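You operate a simulated robot arm through the tools that you are given. There is no shell and no other tool.

You run a simulated two-armed robot. Do the job below in one go: nothing can be reset, and whatever is moved stays where it is left.

Task
Scan what is in the scanner at the job card's settings and save it.
Fine: first nudge the mouse a little to wake the computer; set both keypad dials and leave them; lid stays shut; Scan, then Save, once each; leave other controls alone.

Only the result counts: the job must be done as asked and must still hold three seconds after the hand-in. Knocking over, shifting, dropping, spilling or breaking anything else fails it. A push-on lid holds only when it is set on centred and level and pressed home; a screw cap is set on level and turned clockwise until tight.

Robot
Two 7-joint arms with fingered hands on one trunk that stands fixed in place. Base frame: the origin is at the foot of the trunk, x ahead of it, y to its left, z up. Units: m, degrees, N and s.
The left shoulder is at [0.05, 0.173, 1.151], the right one opposite. With the tool pointing down near the work surface each hand reaches from about 0.1 to 0.76 m from the base axis, measured 20 degrees to its own side. Payload 3.5 kg a hand.
The tool frame of a hand sits at the grasp point between the pads (the TCP): z along the fingers, y along the line on which they close. The tips reach 0.025 m beyond it. The gripper opens to 0.088 m; its body begins 0.029 m behind the TCP. The gripper is a hand of 3 fingers: y runs from the thumb to the fingers, the wrist lies at [-0.013, -0.097, -0.162] in the tool frame, and closing takes about 1.5 s.
Orientation is told as [roll, pitch, yaw] about the base's x, y, z axes, in that order, counted from this pose: with the fingers straight down and the wrist toward the robot, the tool's x, y and z point along [0, 1, 0], [1, 0, 0] and [0, 0, -1] of the base frame.

Tools
- The arms move only by the tool jog_arm. It takes "left_targets", "right_targets" or both (then of equal length, played together; a hand with none holds still); each is one flat list of numbers, 6 for each row, row after row: the shift along the tool's x, y, z in units of 30 mm (1.0 is 30 mm), then the turn, a rotation vector about the tool's x, y, z in units of 5 degrees (1.0 is 5 degrees). In form: [tx, ty, tz, wx, wy, wz, tx, ty, tz, wx, wy, wz, ...]. A call has 1 to 20 rows; each row shifts and turns the commanded pose from where the row before left it, along the tool's axes as they then stand. "left_grip" and "right_grip" are, for a hand that has rows, the finger opening in m, from 0 to 0.088, set as the call begins (left out, the last holds). A call with a number of a shift or a turn outside -1 to 1 is refused whole. A row lasts 0.2 s, in which the tool goes at most 0.05 m and 8.6 degrees; a call with a longer step from one row to the next is refused whole, and so is a gripper value outside its range. Where a pose cannot be reached the arm comes as near as it can. A force on the tool above 40 N (or 10 N above the force at the start of the call, whichever is more), or a blocked arm, ends the call early, and 0.2 s more pass. Each finger travels about 0.072 m/s and halts on what it meets, pressing with about 30 N; the grip force reading is that of the motor and also rises with nothing between the fingers. The clock runs only during rows and for 0.2 s after the last one: add rows that do not move to give the fingers time. The reply holds the time, the measured pose of the TCP, the force on the tool along the base axes, the opening and the grip force, in the units named above and with some noise, with the torque about the TCP (base axes, N m) and any sound that the robot's microphone picked up, and new pictures: "show" is both (left out), scene, wrist or none (wrist: the cameras of the hands that moved).
- Cameras (640 x 400 px; columns grow to the right, rows downward): "scene" is now at [0.1493, -0.0014, 1.3832]; the picture's right is [-0.11, -0.99, 0.02], its down [-0.64, 0.06, -0.76] and it looks along [0.76, -0.10, -0.64] (base axes); focal length 214 px, centre (320, 200). "left" rides on the left gripper at [-0.058, -0.085, -0.1] in its tool frame; the picture's right is [-0.67, -0.35, 0.66], its down [0.69, -0.63, 0.37] and it looks along [0.28, 0.69, 0.66] (tool axes); focal length 261 px, centre (320, 200). "right" rides on the right gripper at [0.058, -0.085, -0.099] in its tool frame; the picture's right is [-0.67, 0.35, -0.66], its down [-0.69, -0.63, 0.37] and it looks along [-0.29, 0.69, 0.66] (tool axes); focal length 261 px, centre (320, 200).
- lift_body(by): moves the trunk up (or, below 0, down) by that many m; the arms and the scene camera ride with it, the base frame stays. It gives what a move gives, with no picture.
- hand_shape(shape, hand): the hand has 3 fingers and takes this shape, open, in about a second: jaw (thumb against the fingers, like two jaws); tri (thumb and two fingers); tip (a fingertip pinch); poke (one finger out to press); point (the index stretched); flat (the hand flat); cup (the hand cupped); fist (a fist). The gripper value then closes the fingers along that shape, each until it touches; the sizes above hold for jaw. It gives what a move gives, with no picture.
- aim_head(pan, tilt): turns the head with the scene camera to pan (to the left, within 86 degrees either way) and tilt (down, from -29 to 69), counted from straight ahead of the robot (the tilt from the chest, where the trunk bows). It gives what a move gives, and a new picture of the scene camera.
- locate(camera, pixels): there is no depth. For up to 12 entries [column, row, z] of the newest picture of that camera ("zoom" is the newest enlarged one), the place [x, y] in the base frame at which the ray of that pixel passes the height z, good to about 0.002 m, but the place of the scene camera against the robot may be out by one fixed shift of up to 0.018 m in any direction. It takes no simulated time.
- zoom(camera, box): a new picture of the part [left, top, right, bottom] of that camera's present view, enlarged. It takes no simulated time.
- finish_job(): hands the job in; it is judged then, once.

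Open the grippers and draw the arms clear of the work before you hand the job in, unless the task says otherwise.

The tools are called after "Request:" as name(argument=value, ...) on one line, values as JSON. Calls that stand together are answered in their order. jog_arm: Moves the arms, as the interface text tells. Its arguments: {"type":"object","properties":{"left_targets":{"type":"array","items":{"type":"number"}},"left_grip":{"type":"number"},"right_targets":{"type":"array","items":{"type":"number"}},"right_grip":{"type":"number"},"show":{"type":"string","enum":["both","scene","wrist","none"]}},"required":[]} The other tools are called the same way: lift_body (by) moves the trunk up or down; hand_shape (shape, hand) gives the hand a shape; aim_head (pan, tilt) turns the head that bears the scene camera; locate (camera, pixels) gives the place at which the rays of pixels pass given heights; zoom (camera, box) takes an enlarged picture of a part of a camera's view; finish_job () hands the job in.

At the start:

```text
t: 0.0
left_eef_pos: [0.4657, -0.0235, 1.1394]
left_ee_rot: [0.1, 0.0, 0.1]
left_wrist_force: [0.2, 0.2, 0.3]
left_moment: [-0.02, 0.04, -0.01]
left_width: 0.0874
left_grasp_force: 0.0
left_shape: jaw
right_eef_pos: [0.3853, -0.4108, 1.1404]
right_ee_rot: [0.1, 0.1, 0.1]
right_wrist_force: [0.3, -1.1, 0.7]
right_moment: [-0.02, -0.03, 0.01]
right_width: 0.0878
right_grasp_force: 0.1
right_shape: jaw
trunk travel left (down, up): [-0.232, 0.223]
head pan, tilt (commanded): [-6.6, 32.6]
```

scene: 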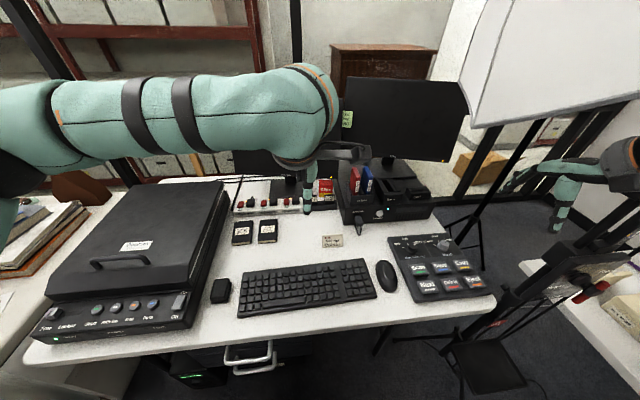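
right: 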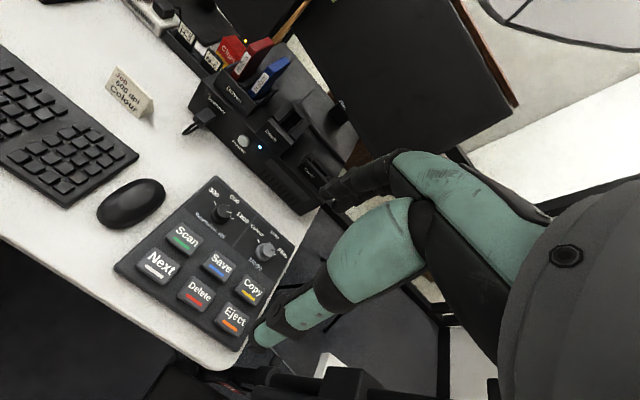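
left: 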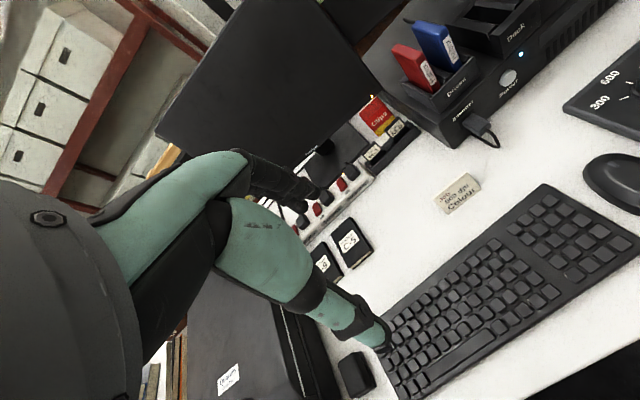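

I start by looking closely at the job card (right view about (128,92)) and at the keypad (right view about (205,260)).

Request:
zoom(camera="right", box=[90, 50, 190, 130])

Request:
zoom(camera="right", box=[100, 170, 320, 350])

Request:
zoom(camera="left", box=[420, 160, 500, 225])

Request:
zoom(camera="scene", box=[360, 220, 510, 310])

Request:
zoom(camera="scene", box=[20, 170, 250, 360])

```text
5.00 times, centred on (140, 90) of right
```

zoom: 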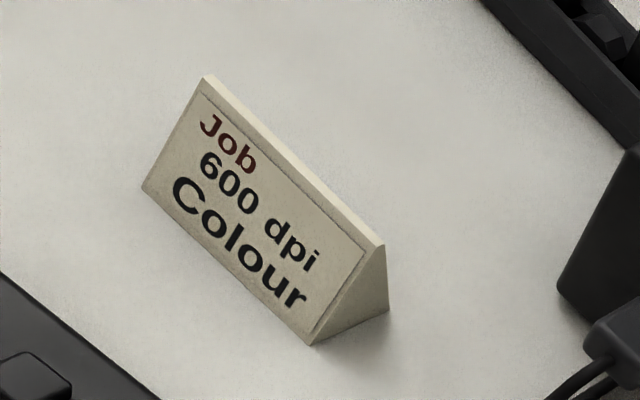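

```text
2.22 times, centred on (210, 260) of right
```

zoom: 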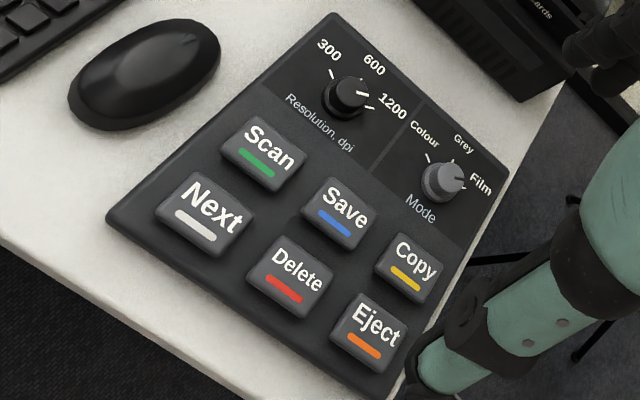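

```text
6.15 times, centred on (460, 192) of left
```

zoom: 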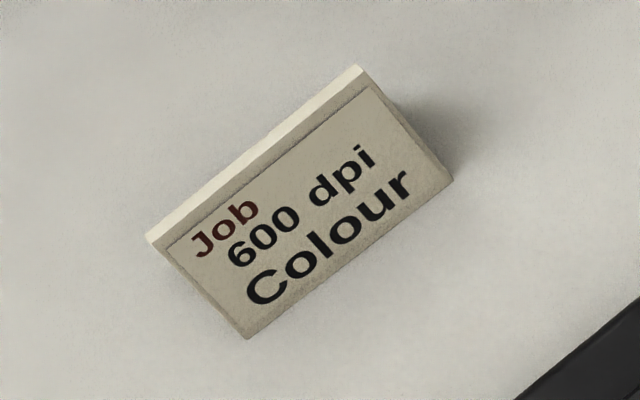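

```text
4.27 times, centred on (435, 265) of scene
```

zoom: 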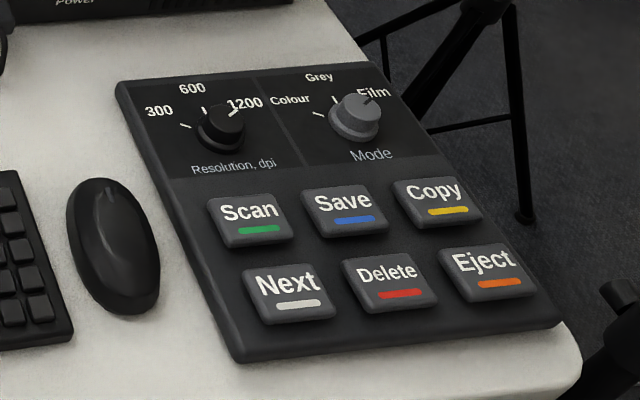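

```text
2.11 times, centred on (135, 265) of scene
```

zoom: 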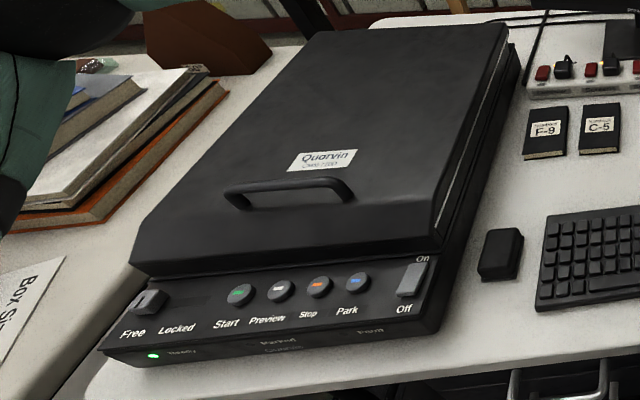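

The card reads 600 dpi, Colour. I look more closely at the two dial pointers and the labels.

Request:
zoom(camera="right", box=[195, 175, 295, 275])

Request:
zoom(camera="scene", box=[388, 230, 463, 265])

Request:
zoom(camera="scene", box=[320, 120, 450, 230])

Request:
zoom(camera="scene", box=[150, 330, 310, 400])

```text
4.00 times, centred on (245, 225) of right
```

zoom: 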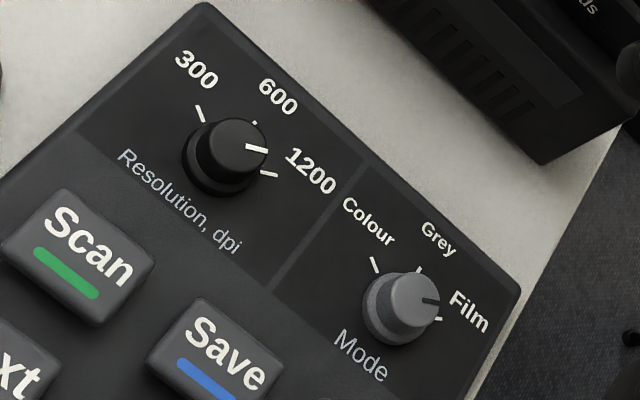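

```text
8.53 times, centred on (426, 248) of scene
```

zoom: 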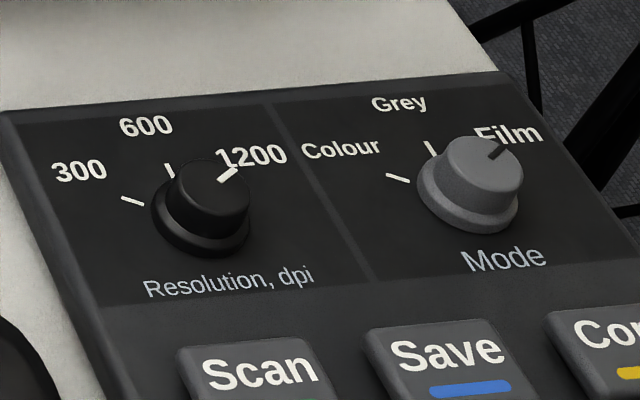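

```text
3.64 times, centred on (385, 175) of scene
```

zoom: 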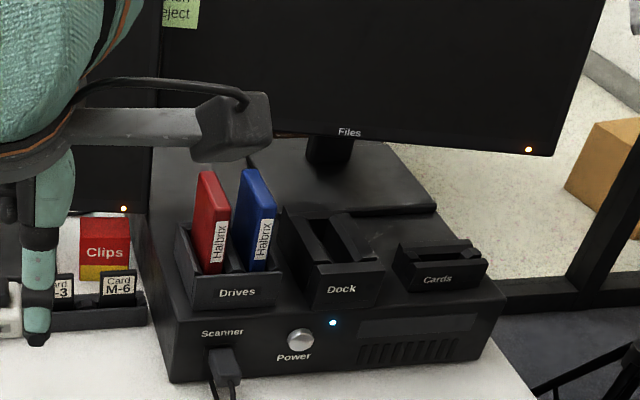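

```text
4.00 times, centred on (230, 365) of scene
```

zoom: 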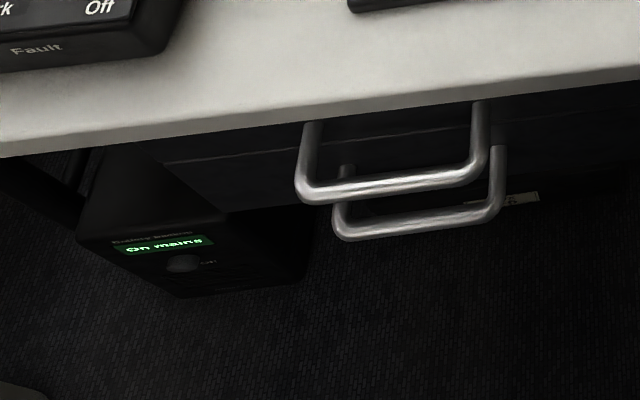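

The resolution pointer is at 1200 and the mode pointer at Film. There is a note on the monitor at about (347,120); I read that and the file monitor.

Request:
zoom(camera="scene", box=[330, 100, 370, 135])

Request:
locate(camera="scene", pixels=[[390, 238, 0.75], [445, 235, 0.75], [495, 293, 0.75], [416, 300, 0.75], [387, 275, 0.74], [377, 298, 0.73], [32, 360, 0.73], [460, 325, 0.73], [412, 248, 0.76], [444, 245, 0.76], [419, 269, 0.75], [440, 267, 0.75]])

Request:
locate(camera="right", pixels=[[213, 177, 0.73], [325, 220, 0.73], [236, 348, 0.73], [113, 268, 0.73], [131, 203, 0.73], [222, 213, 0.75], [264, 252, 0.75], [186, 238, 0.75], [221, 263, 0.75], [120, 125, 0.73], [75, 200, 0.73]])

```text
11.43 times, centred on (350, 118) of scene
```

zoom: 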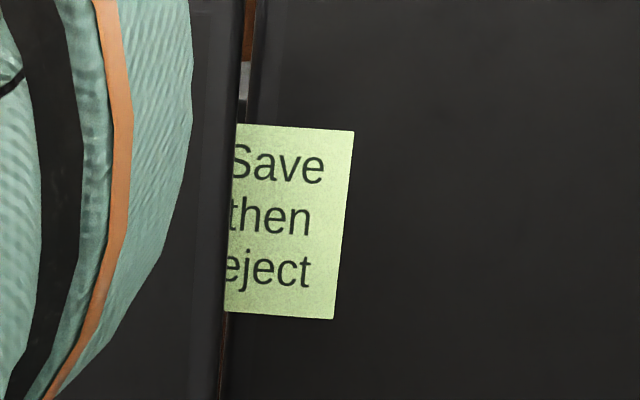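

```text
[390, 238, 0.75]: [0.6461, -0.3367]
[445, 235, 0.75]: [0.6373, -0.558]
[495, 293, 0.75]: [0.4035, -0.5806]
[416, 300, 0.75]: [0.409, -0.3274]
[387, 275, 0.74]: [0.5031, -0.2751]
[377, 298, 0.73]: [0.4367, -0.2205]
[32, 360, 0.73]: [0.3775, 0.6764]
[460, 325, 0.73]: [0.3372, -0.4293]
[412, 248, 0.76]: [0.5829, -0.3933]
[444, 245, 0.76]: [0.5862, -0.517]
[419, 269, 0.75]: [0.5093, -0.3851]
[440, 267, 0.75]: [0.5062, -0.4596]
```

```text
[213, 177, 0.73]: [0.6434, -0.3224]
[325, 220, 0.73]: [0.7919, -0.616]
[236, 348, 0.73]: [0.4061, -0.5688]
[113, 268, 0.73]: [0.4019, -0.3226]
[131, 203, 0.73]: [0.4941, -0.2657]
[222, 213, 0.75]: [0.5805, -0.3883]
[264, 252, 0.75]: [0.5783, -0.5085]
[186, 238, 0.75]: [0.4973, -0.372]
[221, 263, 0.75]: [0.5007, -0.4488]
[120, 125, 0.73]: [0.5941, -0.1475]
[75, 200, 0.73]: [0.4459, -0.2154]
```

The note does not concern my task. I triangulate the table height from the card's base corners, seen by both wrist cameras (right (104.6,88) and (138.6,119); left (448,214) and (481.5,189)).

Request:
locate(camera="right", pixels=[[104.6, 88, 0.7], [104.6, 88, 0.73], [104.6, 88, 0.76], [138.6, 119, 0.7], [138.6, 119, 0.73], [138.6, 119, 0.76]])

Request:
locate(camera="left", pixels=[[448.1, 214.4, 0.7], [448.1, 214.4, 0.73], [448.1, 214.4, 0.76], [481.5, 189.2, 0.7], [481.5, 189.2, 0.73], [481.5, 189.2, 0.76]])

```text
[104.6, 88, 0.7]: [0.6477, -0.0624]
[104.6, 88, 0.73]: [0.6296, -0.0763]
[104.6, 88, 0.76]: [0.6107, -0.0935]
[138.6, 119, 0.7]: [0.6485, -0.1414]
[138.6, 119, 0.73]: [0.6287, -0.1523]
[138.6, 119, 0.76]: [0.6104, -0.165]
```

```text
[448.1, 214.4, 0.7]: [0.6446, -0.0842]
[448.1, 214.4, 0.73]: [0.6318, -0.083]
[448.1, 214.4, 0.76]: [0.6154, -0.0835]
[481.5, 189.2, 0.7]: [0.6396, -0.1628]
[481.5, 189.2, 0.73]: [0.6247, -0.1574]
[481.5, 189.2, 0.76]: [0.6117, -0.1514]
```

The table sits at about z 0.74 and the keypad spans roughly x 0.40–0.64, y −0.32 to −0.57. I turn the head toward the keypad, change the right hand to "poke" for the mouse and buttons, and shift the left hand a bit left out of the way.

Request:
aim_head(pan=-32, tilt=40)

Request:
hand_shape(shape="poke", hand="right")

Request:
jog_arm(left_targets=[1, 0, 0, 0, 0, 0, 1, 0, 0, 0, 0, 0, 1, 0, 0, 0, 0, 0, 1, 0, 0, 0, 0, 0], right_targets=[0, -0.7, 0.7, 0, 0, 0, 0, -0.7, 0.7, 0, 0, 0, 0, -0.7, 0.7, 0, 0, 0, 0, -0.7, 0.7, 0, 0, 0], show="both")

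```text
t: 0.9
left_eef_pos: [0.4661, -0.0223, 1.14]
left_ee_rot: [-0.1, -0.1, 0.1]
left_wrist_force: [-0.3, -0.2, 0.6]
left_moment: [-0.04, 0.02, 0.0]
left_width: 0.0876
left_grasp_force: 0.1
left_shape: jaw
right_eef_pos: [0.3844, -0.4098, 1.1398]
right_ee_rot: [0.1, 0.1, 0.0]
right_wrist_force: [0.5, -0.5, -0.2]
right_moment: [0.0, -0.01, -0.02]
right_width: 0.0875
right_grasp_force: 0.0
right_shape: jaw
trunk travel left (down, up): [-0.232, 0.223]
head pan, tilt (commanded): [-32.0, 40.0]
```

scene: 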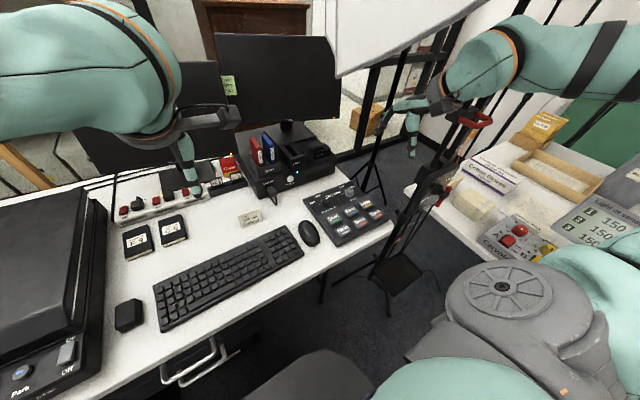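

```text
t: 1.8
left_eef_pos: [0.4655, -0.0222, 1.1397]
left_ee_rot: [0.1, -0.1, 0.1]
left_wrist_force: [0.2, -0.2, -1.0]
left_moment: [-0.01, -0.02, 0.03]
left_width: 0.0879
left_grasp_force: 0.0
left_shape: jaw
right_eef_pos: [0.3854, -0.4103, 1.1386]
right_ee_rot: [0.1, 0.1, 0.1]
right_wrist_force: [0.1, 0.1, 0.1]
right_moment: [-0.02, 0.01, -0.01]
right_width: 0.0
right_grasp_force: 0.0
right_shape: poke
trunk travel left (down, up): [-0.232, 0.223]
head pan, tilt (commanded): [-32.0, 40.0]
```

```text
t: 2.8
left_eef_pos: [0.4663, 0.0988, 1.1385]
left_ee_rot: [-0.2, 0.0, 0.2]
left_wrist_force: [-0.1, 0.0, 0.6]
left_moment: [-0.03, -0.03, 0.0]
left_width: 0.0878
left_grasp_force: 0.1
left_shape: jaw
right_eef_pos: [0.3025, -0.4093, 1.0575]
right_ee_rot: [0.0, 0.0, 0.1]
right_wrist_force: [0.3, 0.2, 0.6]
right_moment: [0.02, -0.01, -0.02]
right_width: 0.0002
right_grasp_force: 0.1
right_shape: poke
trunk travel left (down, up): [-0.232, 0.223]
head pan, tilt (commanded): [-32.0, 40.0]
```

scene: 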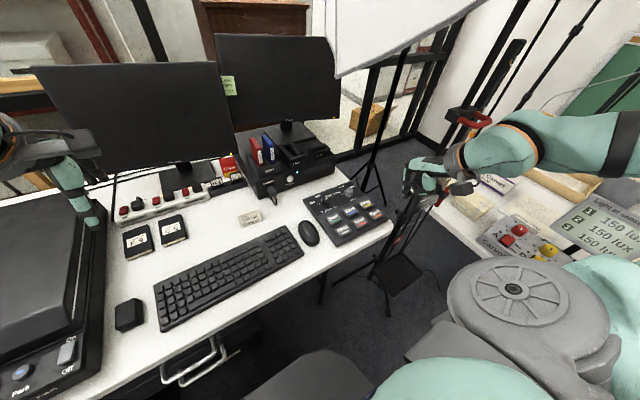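
right: 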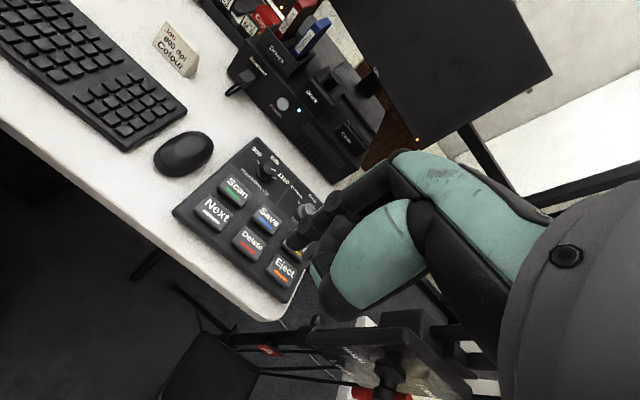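
left: 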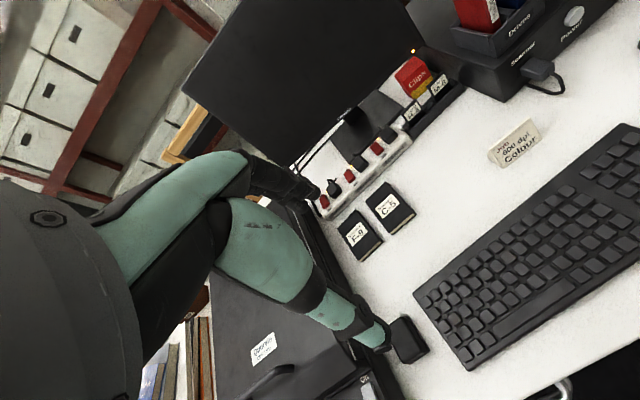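

The right hand is now in poke shape; the extended finger appears around (305,235) in the right view. I zoom in there to find the tip.

Request:
zoom(camera="right", box=[250, 140, 410, 340])

Request:
zoom(camera="right", box=[170, 125, 330, 305])

Request:
zoom(camera="scene", box=[390, 100, 520, 220])

```text
2.00 times, centred on (330, 240) of right
```

zoom: 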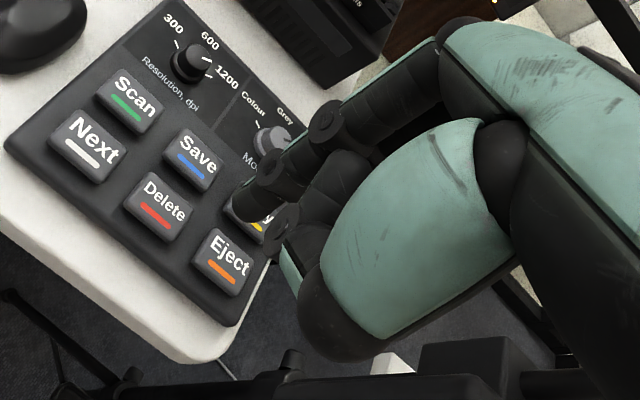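

```text
2.22 times, centred on (250, 215) of right
```

zoom: 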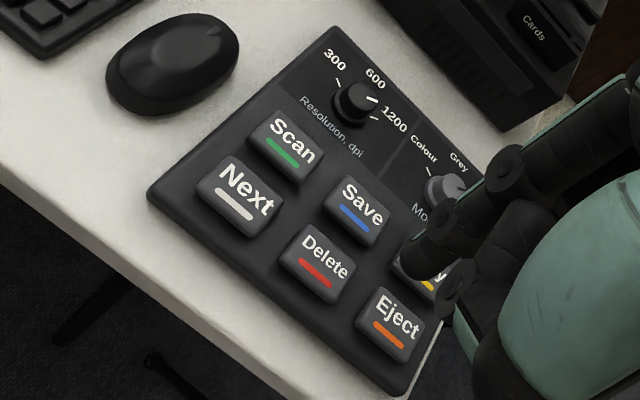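

```text
3.33 times, centred on (455, 160) of scene
```

zoom: 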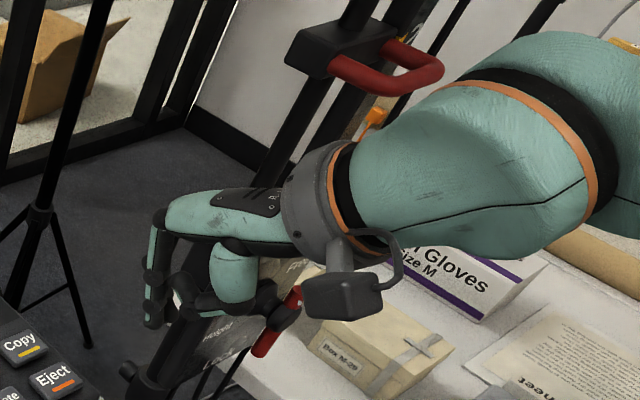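

I locate the poke fingertip (scene about (405,197), right view about (297,246)) to learn its offset from the TCP.

Request:
locate(camera="scene", pixels=[[404.9, 197.5, 1.0], [404.9, 197.5, 1.02], [404.9, 197.5, 1.04], [404.9, 197.5, 1.06]])

Request:
locate(camera="right", pixels=[[297, 246, 1.0], [297, 246, 1.02], [297, 246, 1.04], [297, 246, 1.06], [185, 154, 0.74], [185, 154, 0.76], [200, 210, 0.755], [237, 188, 0.76], [267, 217, 0.76], [175, 208, 0.74], [270, 302, 0.74], [258, 138, 0.74]])

```text
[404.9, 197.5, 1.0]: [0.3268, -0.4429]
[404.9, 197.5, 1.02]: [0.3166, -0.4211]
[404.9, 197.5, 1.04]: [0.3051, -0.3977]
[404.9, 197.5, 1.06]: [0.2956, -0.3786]
```

```text
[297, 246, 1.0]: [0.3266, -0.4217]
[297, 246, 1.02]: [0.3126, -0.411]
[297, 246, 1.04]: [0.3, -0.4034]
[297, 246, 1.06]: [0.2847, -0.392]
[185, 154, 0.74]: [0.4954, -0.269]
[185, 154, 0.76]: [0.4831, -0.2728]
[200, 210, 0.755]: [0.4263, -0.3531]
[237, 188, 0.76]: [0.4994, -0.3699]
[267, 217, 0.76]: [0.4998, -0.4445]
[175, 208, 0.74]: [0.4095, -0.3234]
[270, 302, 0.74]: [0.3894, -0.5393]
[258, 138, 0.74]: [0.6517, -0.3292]
```

The poke tip lies about 0.03 m beyond the TCP along the finger. Now I zoom in on the mouse to get its outline and near end.

Request:
zoom(camera="right", box=[135, 115, 235, 185])

Request:
zoom(camera="scene", box=[260, 180, 400, 270])

```text
5.71 times, centred on (185, 150) of right
```

zoom: 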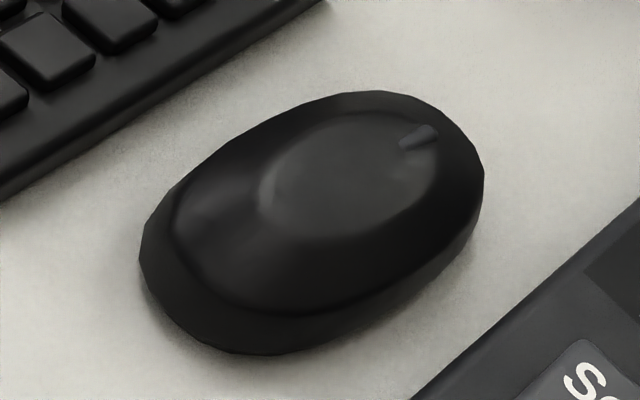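

```text
4.44 times, centred on (330, 225) of scene
```

zoom: 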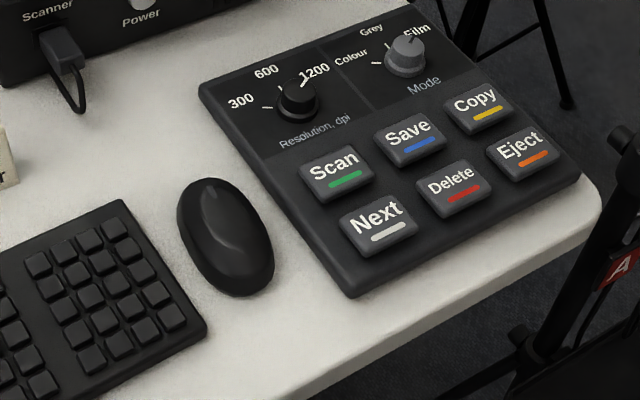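

I locate the mouse outline at table height and the keyboard's right edge and keypad's left edge.

Request:
locate(camera="right", pixels=[[154, 163, 0.742], [160, 171, 0.742], [171, 176.6, 0.742], [190, 174, 0.742], [211, 157, 0.742], [213.5, 148, 0.755], [200, 133, 0.765], [175, 137, 0.765], [155, 157, 0.755]])

Request:
locate(camera="zoom", pixels=[[235, 295, 0.745], [205, 180, 0.75], [178, 215, 0.75], [273, 260, 0.745], [205, 330, 0.742], [125, 200, 0.75], [350, 297, 0.742], [200, 85, 0.75]])

```text
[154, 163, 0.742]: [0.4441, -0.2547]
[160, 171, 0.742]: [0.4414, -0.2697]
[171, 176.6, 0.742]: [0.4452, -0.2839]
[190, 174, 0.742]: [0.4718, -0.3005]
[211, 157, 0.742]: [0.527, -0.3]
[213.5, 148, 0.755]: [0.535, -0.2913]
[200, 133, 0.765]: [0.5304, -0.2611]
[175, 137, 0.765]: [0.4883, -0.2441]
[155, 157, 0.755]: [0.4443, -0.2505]
```

```text
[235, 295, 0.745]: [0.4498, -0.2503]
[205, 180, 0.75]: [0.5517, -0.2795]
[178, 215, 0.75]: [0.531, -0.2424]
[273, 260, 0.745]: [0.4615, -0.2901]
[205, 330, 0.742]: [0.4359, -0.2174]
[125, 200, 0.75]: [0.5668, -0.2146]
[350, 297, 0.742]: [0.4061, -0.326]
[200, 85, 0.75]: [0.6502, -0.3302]
```

The mouse spans x 0.44–0.54 and y −0.245 to −0.30. I move the poking finger to just in front of its near end (TCP about (0.405,−0.268)), staying high first at z 0.85.

Request:
jog_arm(right_targets=[0.94, 0.68, 0.6, 0, 0, 0, 0.94, 0.68, 0.6, 0, 0, 0, 0.94, 0.68, 0.6, 0, 0, 0, 0.94, 0.68, 0.6, 0, 0, 0, 0.94, 0.68, 0.6, 0, 0, 0, 0, 0, 1, 0, 0, 0, 0, 0, 1, 0, 0, 0, 0, 0, 1, 0, 0, 0, 0, 0, 1, 0, 0, 0], show="both")

```text
t: 4.8
left_eef_pos: [0.4684, 0.0985, 1.1392]
left_ee_rot: [-0.1, 0.0, 0.1]
left_wrist_force: [-0.3, -0.9, 0.1]
left_moment: [-0.01, -0.01, 0.04]
left_width: 0.0876
left_grasp_force: 0.0
left_shape: jaw
right_eef_pos: [0.4295, -0.2735, 0.8811]
right_ee_rot: [0.1, 0.6, 0.0]
right_wrist_force: [0.5, 0.5, -0.3]
right_moment: [0.03, -0.03, -0.01]
right_width: 0.0001
right_grasp_force: 0.0
right_shape: poke
right hand out of reach, approached as far as the arm can: row 1, 8, 9
trunk travel left (down, up): [-0.232, 0.223]
head pan, tilt (commanded): [-32.0, 40.0]
```

scene: 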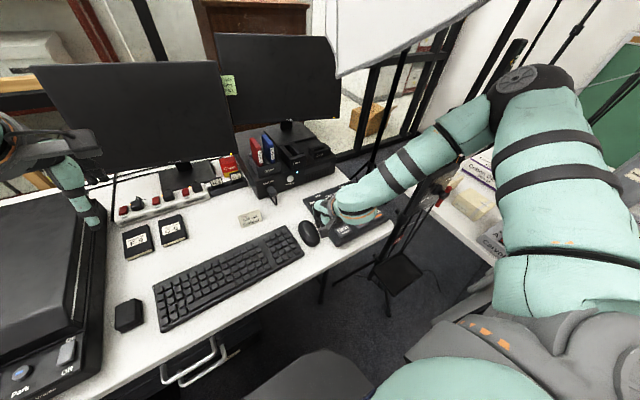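
right: 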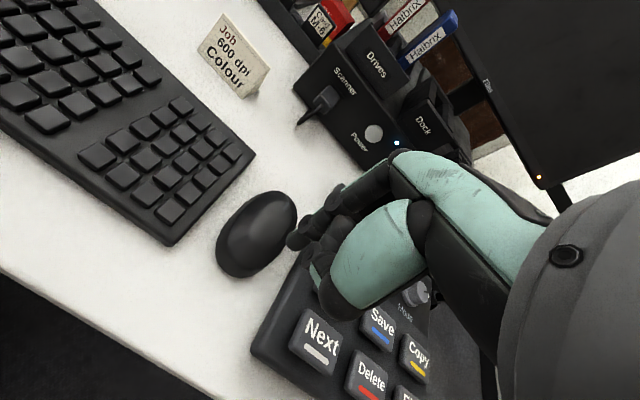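

The arm fell short (TCP at (0.43,−0.27,0.88)), probably a joint limit with the forearm coming in from the right. I back up a bit and yaw the hand to the right side to see whether that pose becomes reachable.

Request:
jog_arm(right_targets=[0, 0, -1, 0, 0, 0, 0, 0, 0, 0, 0, -1, 0, 0, 0, 0, 0, -1, 0, 0, 0, 0, 0, -1, 0, 0, 0, 0, 0, -1, 0, 0, 0, 0, 0, -1, 0, 0, 0, 0, 0, -1, 0, 0, 0, 0, 0, 0], show="both")

```text
t: 6.6
left_eef_pos: [0.4668, 0.0975, 1.1395]
left_ee_rot: [0.0, 0.0, 0.1]
left_wrist_force: [0.2, -0.1, -0.3]
left_moment: [-0.01, 0.0, 0.02]
left_width: 0.0878
left_grasp_force: 0.0
left_shape: jaw
right_eef_pos: [0.4299, -0.2737, 0.9119]
right_ee_rot: [0.1, 0.0, 30.1]
right_wrist_force: [0.0, -0.1, -1.2]
right_moment: [-0.02, 0.02, -0.03]
right_width: 0.0002
right_grasp_force: 0.0
right_shape: poke
trunk travel left (down, up): [-0.232, 0.223]
head pan, tilt (commanded): [-32.0, 40.0]
```

scene: 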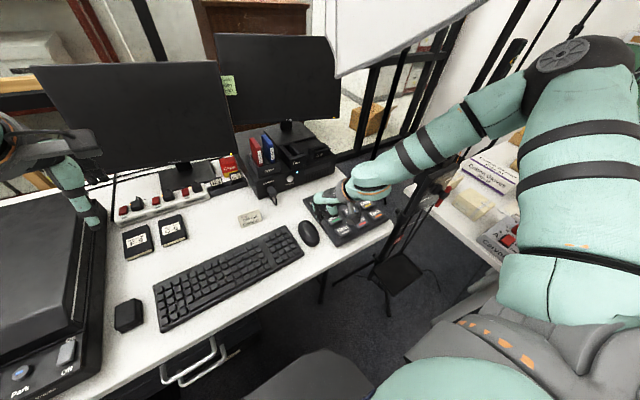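
right: 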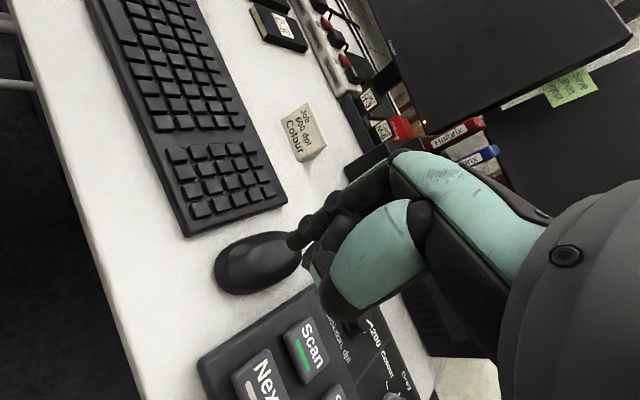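

Yaw 30° was reached cleanly at (0.430,−0.274,0.912). I now move back in x to stand in front of the mouse's near end and come down to about z 0.82.

Request:
jog_arm(right_targets=[0.49, -0.72, 0, 0, 0, 0, 0, 0, 1, 0, 0, 0, 0, 0, 1, 0, 0, 0, 0, 0, 1, 0, 0, 0], show="both")

```text
t: 7.6
left_eef_pos: [0.4663, 0.0979, 1.1389]
left_ee_rot: [0.0, 0.0, 0.0]
left_wrist_force: [-0.2, 0.5, 0.6]
left_moment: [0.02, -0.01, 0.03]
left_width: 0.0876
left_grasp_force: 0.0
left_shape: jaw
right_eef_pos: [0.4126, -0.2813, 0.8782]
right_ee_rot: [0.1, 0.1, 30.1]
right_wrist_force: [0.3, 0.1, 0.3]
right_moment: [-0.01, 0.02, -0.03]
right_width: 0.0001
right_grasp_force: 0.0
right_shape: poke
right hand out of reach, approached as far as the arm can: row 3, 4
trunk travel left (down, up): [-0.232, 0.223]
head pan, tilt (commanded): [-32.0, 40.0]
```

scene: 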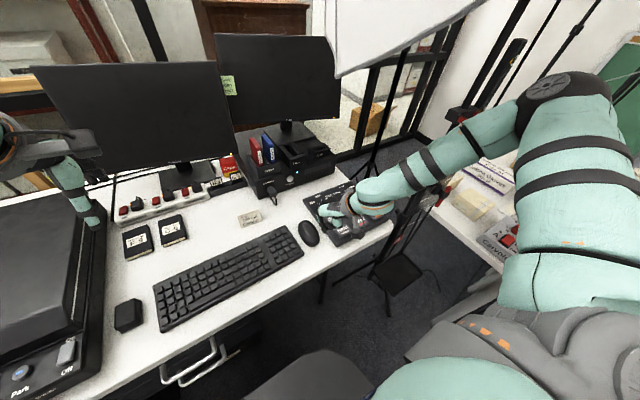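
right: 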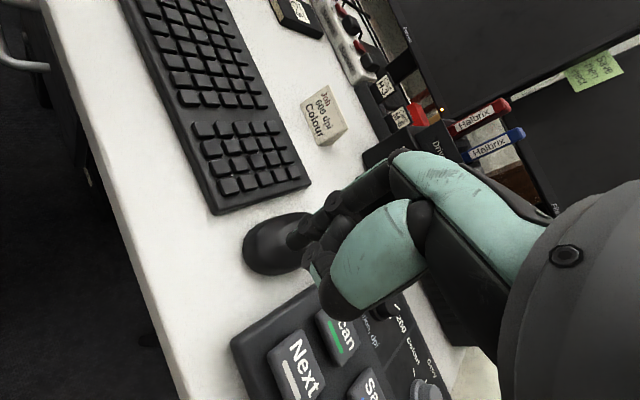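

Reach stops at z ≈ 0.88 with the trunk this high, so the trunk must come down. I first check where the stand poles on the right are, to keep the forearm and elbow clear of them.

Request:
locate(camera="scene", pixels=[[398, 275, 0.02], [376, 285, 0.02], [470, 120, 0.9], [470, 120, 1.0], [430, 200, 0.6], [430, 200, 0.8], [545, 85, 1.2], [545, 85, 1.1], [480, 200, 0.75], [440, 235, 0.4], [500, 235, 0.75]])

Request:
zoom(camera="scene", box=[330, 60, 560, 310])

```text
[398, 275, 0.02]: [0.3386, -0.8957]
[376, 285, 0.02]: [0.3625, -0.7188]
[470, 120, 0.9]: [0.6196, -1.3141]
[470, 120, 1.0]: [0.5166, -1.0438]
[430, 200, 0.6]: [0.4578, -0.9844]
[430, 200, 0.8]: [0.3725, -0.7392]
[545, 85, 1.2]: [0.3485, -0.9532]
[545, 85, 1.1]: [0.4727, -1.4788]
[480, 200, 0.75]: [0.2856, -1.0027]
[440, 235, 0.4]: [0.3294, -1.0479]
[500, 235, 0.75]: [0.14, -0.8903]
```

```text
1.60 times, centred on (445, 185) of scene
```

zoom: 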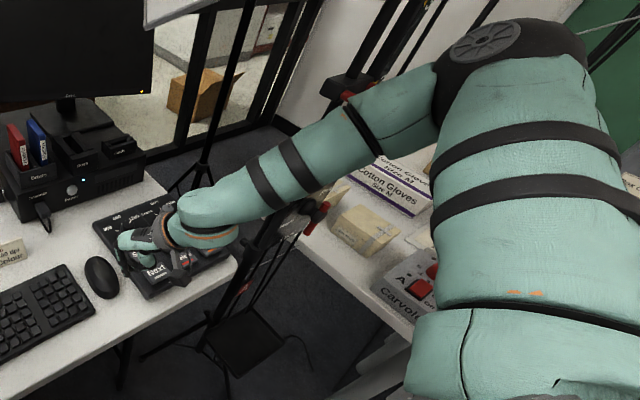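

The elbow is raised close to the trunk (about (0.24,−0.43,1.3)), well away from the stands, so lowering the trunk is safe. I lower it in steps, raising the hand in between to keep the fingertip above the mouse.

Request:
lift_body(by=-0.05)

Request:
jog_arm(right_targets=[0, 0, -1, 0, 0, 0, 0, 0, -1, 0, 0, 0], show="none")

Request:
lift_body(by=-0.06)

Request:
jog_arm(right_targets=[0, 0, -1, 0, 0, 0], show="both")

```text
t: 8.5
left_eef_pos: [0.4648, 0.0976, 1.0908]
left_ee_rot: [0.0, -0.1, 0.1]
left_wrist_force: [0.4, -0.9, 0.3]
left_moment: [-0.02, -0.01, 0.01]
left_width: 0.0878
left_grasp_force: 0.0
left_shape: jaw
right_eef_pos: [0.4116, -0.2799, 0.8295]
right_ee_rot: [0.0, 0.0, 30.2]
right_wrist_force: [-0.4, -0.4, 0.3]
right_moment: [-0.02, -0.02, -0.02]
right_width: 0.0
right_grasp_force: 0.1
right_shape: poke
trunk travel left (down, up): [-0.182, 0.273]
head pan, tilt (commanded): [-32.0, 40.0]
```

```text
t: 9.1
left_eef_pos: [0.4653, 0.0974, 1.0898]
left_ee_rot: [-0.2, 0.0, 0.1]
left_wrist_force: [-0.8, 0.0, -0.5]
left_moment: [0.01, -0.03, 0.0]
left_width: 0.0876
left_grasp_force: 0.0
left_shape: jaw
right_eef_pos: [0.4098, -0.2797, 0.887]
right_ee_rot: [0.2, 0.0, 30.1]
right_wrist_force: [-0.6, -0.3, 0.1]
right_moment: [0.02, 0.0, -0.01]
right_width: 0.0003
right_grasp_force: 0.1
right_shape: poke
trunk travel left (down, up): [-0.182, 0.273]
head pan, tilt (commanded): [-32.0, 40.0]
```

```text
t: 10.1
left_eef_pos: [0.4661, 0.0979, 1.0309]
left_ee_rot: [-0.1, -0.1, 0.1]
left_wrist_force: [0.7, 0.4, -0.1]
left_moment: [0.03, -0.03, -0.01]
left_width: 0.0876
left_grasp_force: 0.0
left_shape: jaw
right_eef_pos: [0.4114, -0.2799, 0.8288]
right_ee_rot: [0.0, 0.0, 30.1]
right_wrist_force: [0.6, 0.0, 0.9]
right_moment: [0.0, 0.01, -0.02]
right_width: 0.0001
right_grasp_force: 0.0
right_shape: poke
trunk travel left (down, up): [-0.122, 0.333]
head pan, tilt (commanded): [-32.0, 40.0]
```

```text
t: 10.5
left_eef_pos: [0.4653, 0.0989, 1.0298]
left_ee_rot: [-0.1, 0.0, 0.0]
left_wrist_force: [-0.5, 0.2, 0.3]
left_moment: [-0.03, 0.01, 0.01]
left_width: 0.0878
left_grasp_force: 0.1
left_shape: jaw
right_eef_pos: [0.4119, -0.2801, 0.8582]
right_ee_rot: [0.0, 0.0, 30.1]
right_wrist_force: [0.0, 0.1, 0.2]
right_moment: [0.0, 0.03, -0.02]
right_width: 0.0
right_grasp_force: 0.1
right_shape: poke
trunk travel left (down, up): [-0.122, 0.333]
head pan, tilt (commanded): [-32.0, 40.0]
```

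scene: 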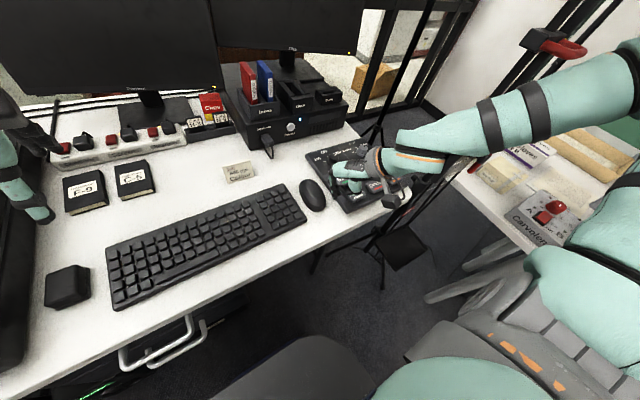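
right: 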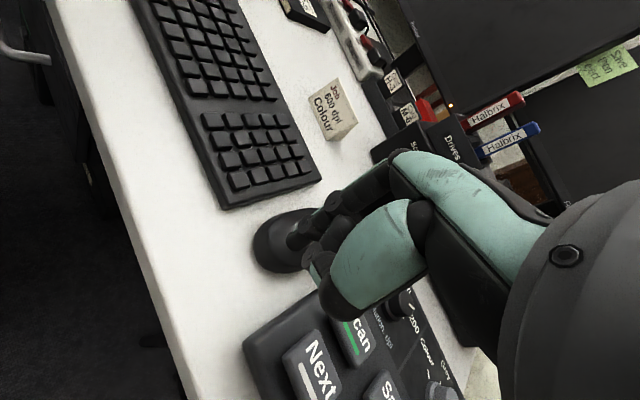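

The trunk is 0.11 m lower and the arm tracks exactly. I shift to (0.402,−0.270) and descend to z ≈ 0.80 to test.

Request:
jog_arm(right_targets=[0.455, -0.12, 0, 0, 0, 0, 0, 0, 1, 0, 0, 0, 0, 0, 0.9, 0, 0, 0], show="both")

```text
t: 11.3
left_eef_pos: [0.4664, 0.0979, 1.0291]
left_ee_rot: [0.1, 0.2, -0.1]
left_wrist_force: [0.5, -0.1, 0.8]
left_moment: [0.0, 0.03, -0.03]
left_width: 0.0877
left_grasp_force: 0.0
left_shape: jaw
right_eef_pos: [0.4023, -0.2708, 0.8013]
right_ee_rot: [0.0, 0.0, 30.1]
right_wrist_force: [-0.1, 0.1, 0.4]
right_moment: [-0.04, 0.0, 0.01]
right_width: 0.0002
right_grasp_force: 0.1
right_shape: poke
trunk travel left (down, up): [-0.122, 0.333]
head pan, tilt (commanded): [-32.0, 40.0]
```

scene: 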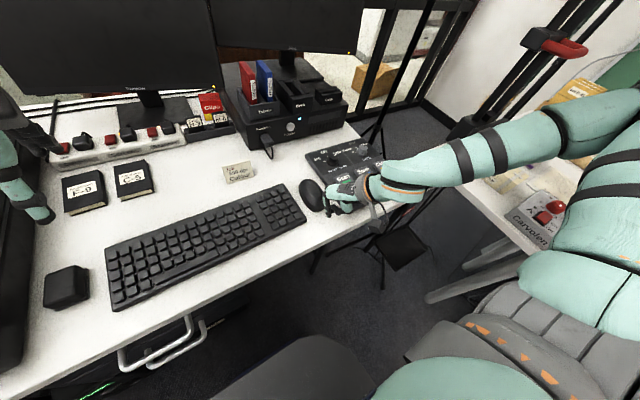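
right: 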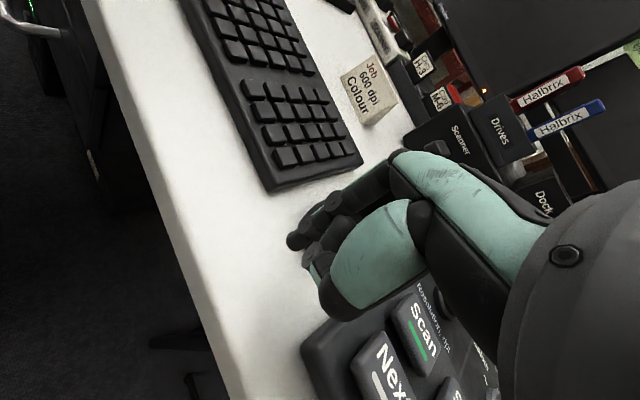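

Now the reach is exact (0.402,−0.271,0.801). I zoom in on the tip and the mouse in both views before lowering the rest.

Request:
zoom(camera="scene", box=[280, 140, 420, 240])

Request:
zoom(camera="right", box=[230, 150, 390, 330])

```text
4.00 times, centred on (350, 190) of scene
```

zoom: 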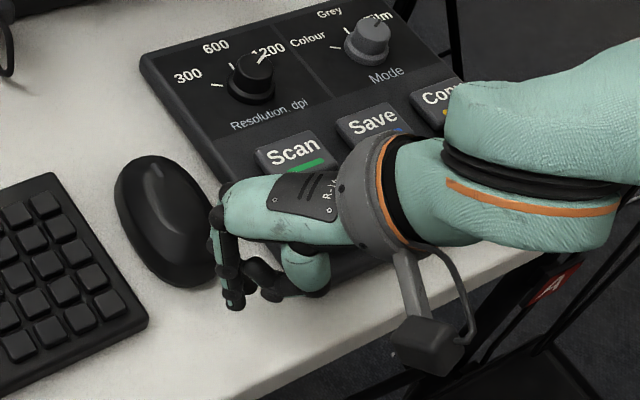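

```text
2.22 times, centred on (310, 240) of right
```

zoom: 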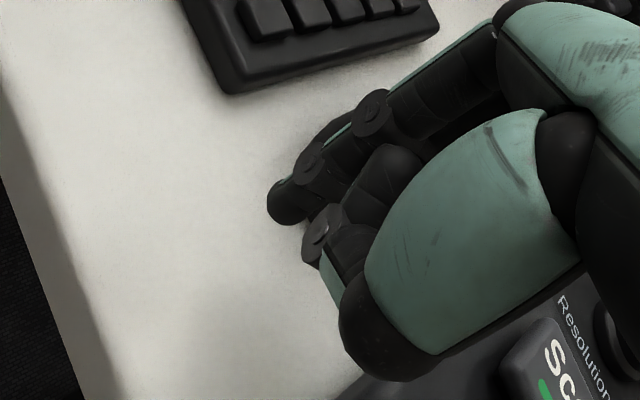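

The fingertip stands just in front of the mouse's near end. I lower 15 mm more and check the force reading.

Request:
jog_arm(right_targets=[0, 0, 0.25, 0, 0, 0, 0, 0, 0.25, 0, 0, 0], show="wrist")

Request:
zoom(camera="scene", box=[290, 160, 370, 230])

```text
t: 11.9
left_eef_pos: [0.4668, 0.0969, 1.0291]
left_ee_rot: [0.0, 0.0, 0.1]
left_wrist_force: [-0.4, 0.0, 0.3]
left_moment: [0.01, 0.0, 0.03]
left_width: 0.0877
left_grasp_force: 0.1
left_shape: jaw
right_eef_pos: [0.4028, -0.2708, 0.7851]
right_ee_rot: [0.0, 0.1, 30.2]
right_wrist_force: [-0.3, 0.1, 0.1]
right_moment: [-0.01, 0.03, -0.05]
right_width: 0.0
right_grasp_force: 0.0
right_shape: poke
trunk travel left (down, up): [-0.122, 0.333]
head pan, tilt (commanded): [-32.0, 40.0]
```

right: 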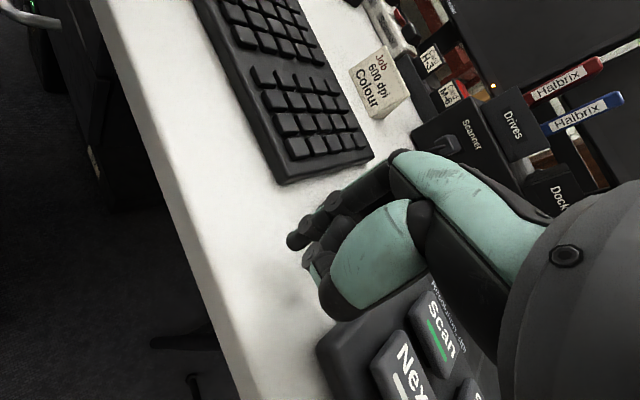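

```text
5.71 times, centred on (330, 195) of scene
```

zoom: 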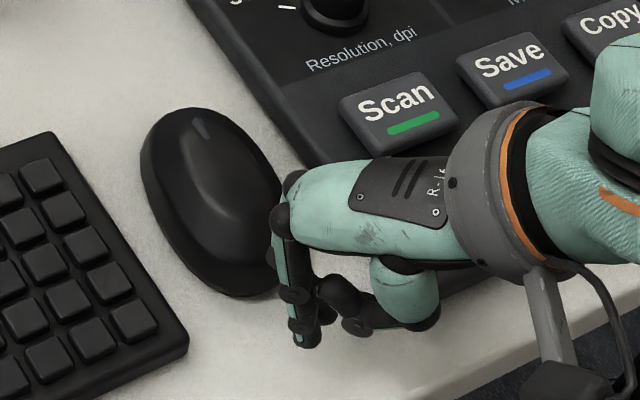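

I check the horizontal positions of the tip (scene (327,219)) and the mouse's near end (scene (315,212)).

Request:
locate(camera="scene", pixels=[[327.4, 219, 0.757], [315, 211.8, 0.745], [303, 178, 0.765], [326, 192, 0.75], [305, 197, 0.75], [331, 200, 0.8]])

Request:
locate(camera="right", pixels=[[291, 246, 0.755], [297, 243, 0.757], [372, 155, 0.75], [284, 183, 0.75]])

```text
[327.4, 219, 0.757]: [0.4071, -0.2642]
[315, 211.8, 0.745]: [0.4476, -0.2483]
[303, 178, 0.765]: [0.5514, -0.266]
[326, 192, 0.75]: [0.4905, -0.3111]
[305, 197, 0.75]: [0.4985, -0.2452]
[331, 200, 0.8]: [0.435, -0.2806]
```

```text
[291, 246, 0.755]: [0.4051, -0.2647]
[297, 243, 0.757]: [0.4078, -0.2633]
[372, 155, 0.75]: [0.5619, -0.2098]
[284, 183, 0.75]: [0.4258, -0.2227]
```

The tip is at about (0.407,−0.264) and the mouse's near end at about x 0.444. I push gently in +x by 40 mm in 5 mm steps, which should move the mouse about 1 cm, away from everything.

Request:
jog_arm(right_targets=[-0.083, 0.144, 0, 0, 0, 0, -0.083, 0.144, 0, 0, 0, 0, -0.083, 0.144, 0, 0, 0, 0, -0.083, 0.144, 0, 0, 0, 0, -0.083, 0.144, 0, 0, 0, 0, -0.083, 0.144, 0, 0, 0, 0, -0.083, 0.144, 0, 0, 0, 0, -0.083, 0.144, 0, 0, 0, 0], show="both")

Request:
zoom(camera="scene", box=[290, 160, 370, 230])

```text
t: 13.7
left_eef_pos: [0.4656, 0.0973, 1.0307]
left_ee_rot: [0.0, 0.0, 0.1]
left_wrist_force: [0.0, 1.1, -0.1]
left_moment: [-0.01, 0.0, -0.01]
left_width: 0.0876
left_grasp_force: 0.1
left_shape: jaw
right_eef_pos: [0.4416, -0.2703, 0.787]
right_ee_rot: [0.1, 0.0, 30.1]
right_wrist_force: [-0.1, 0.2, 0.3]
right_moment: [0.02, 0.04, 0.01]
right_width: 0.0
right_grasp_force: 0.1
right_shape: poke
trunk travel left (down, up): [-0.122, 0.333]
head pan, tilt (commanded): [-32.0, 40.0]
```

scene: 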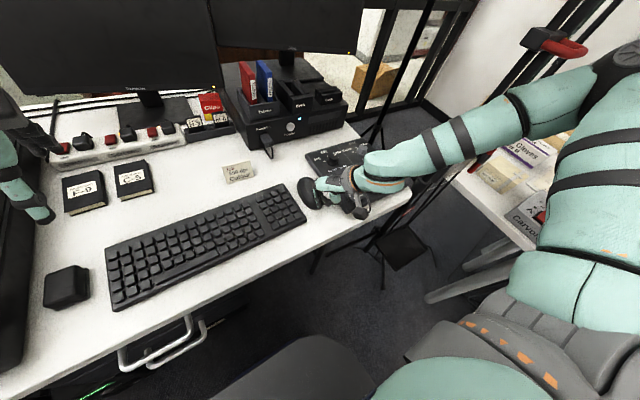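
right: 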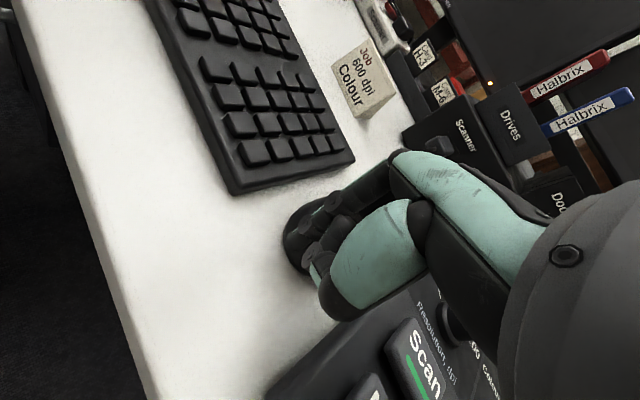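

```text
5.71 times, centred on (330, 195) of scene
```

zoom: 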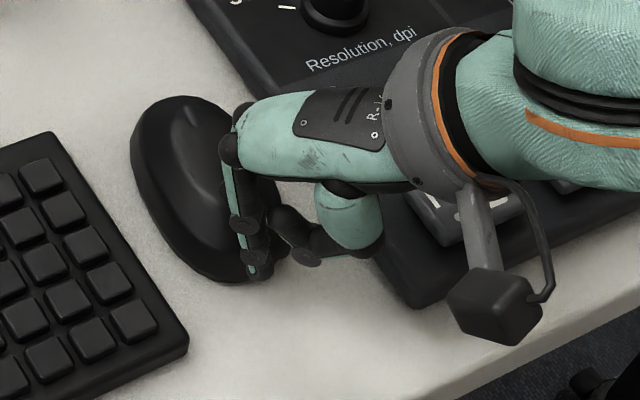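

The mouse has moved forward by roughly 1 cm (its far end shifted in the zoom from (200,108) to (180,97)). I retreat the hand the way it came and look at the monitor to see whether the computer woke.

Request:
jog_arm(right_targets=[0.25, -0.433, 0, 0, 0, 0, 0.25, -0.433, 0, 0, 0, 0, 0, 0, -1, 0, 0, 0, 0, 0, -1, 0, 0, 0, 0, 0, -1, 0, 0, 0], show="wrist")

Request:
aim_head(pan=-30, tilt=30)

```text
t: 14.9
left_eef_pos: [0.4667, 0.0976, 1.0303]
left_ee_rot: [-0.1, 0.0, 0.2]
left_wrist_force: [-0.2, -0.2, 0.7]
left_moment: [0.0, 0.0, -0.02]
left_width: 0.0875
left_grasp_force: 0.1
left_shape: jaw
right_eef_pos: [0.4121, -0.2689, 0.8785]
right_ee_rot: [0.0, 0.1, 30.0]
right_wrist_force: [0.5, 0.6, 0.1]
right_moment: [0.01, 0.02, -0.01]
right_width: 0.0
right_grasp_force: 0.1
right_shape: poke
trunk travel left (down, up): [-0.122, 0.333]
head pan, tilt (commanded): [-32.0, 40.0]
```

right: 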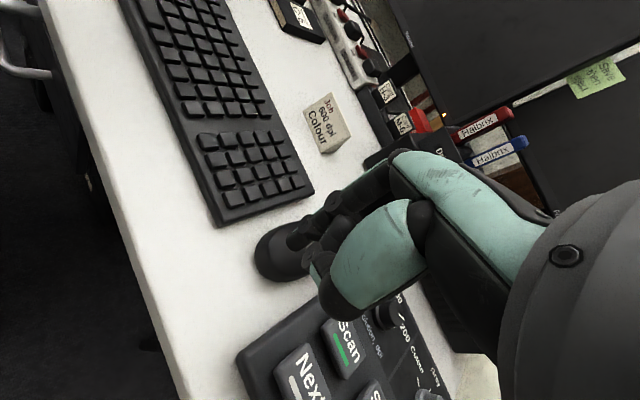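

```text
t: 15.6
left_eef_pos: [0.4677, 0.0979, 1.0304]
left_ee_rot: [0.0, 0.0, 0.1]
left_wrist_force: [-0.2, 0.2, -1.1]
left_moment: [-0.01, 0.02, -0.03]
left_width: 0.0875
left_grasp_force: 0.1
left_shape: jaw
right_eef_pos: [0.4123, -0.2694, 0.8767]
right_ee_rot: [0.1, 0.0, 30.1]
right_wrist_force: [-0.2, -0.1, 0.2]
right_moment: [0.0, 0.03, -0.01]
right_width: 0.0001
right_grasp_force: 0.1
right_shape: poke
trunk travel left (down, up): [-0.122, 0.333]
head pan, tilt (commanded): [-30.0, 30.0]
```

scene: 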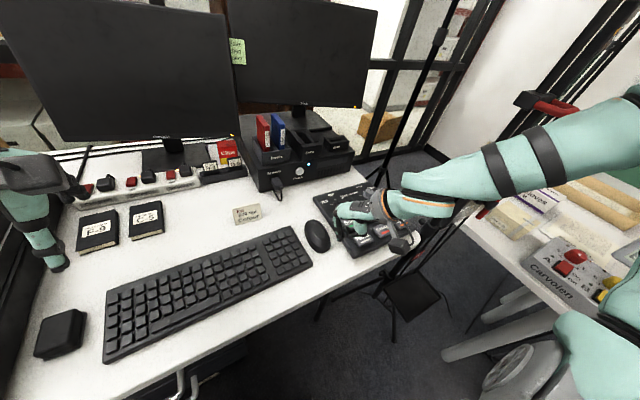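

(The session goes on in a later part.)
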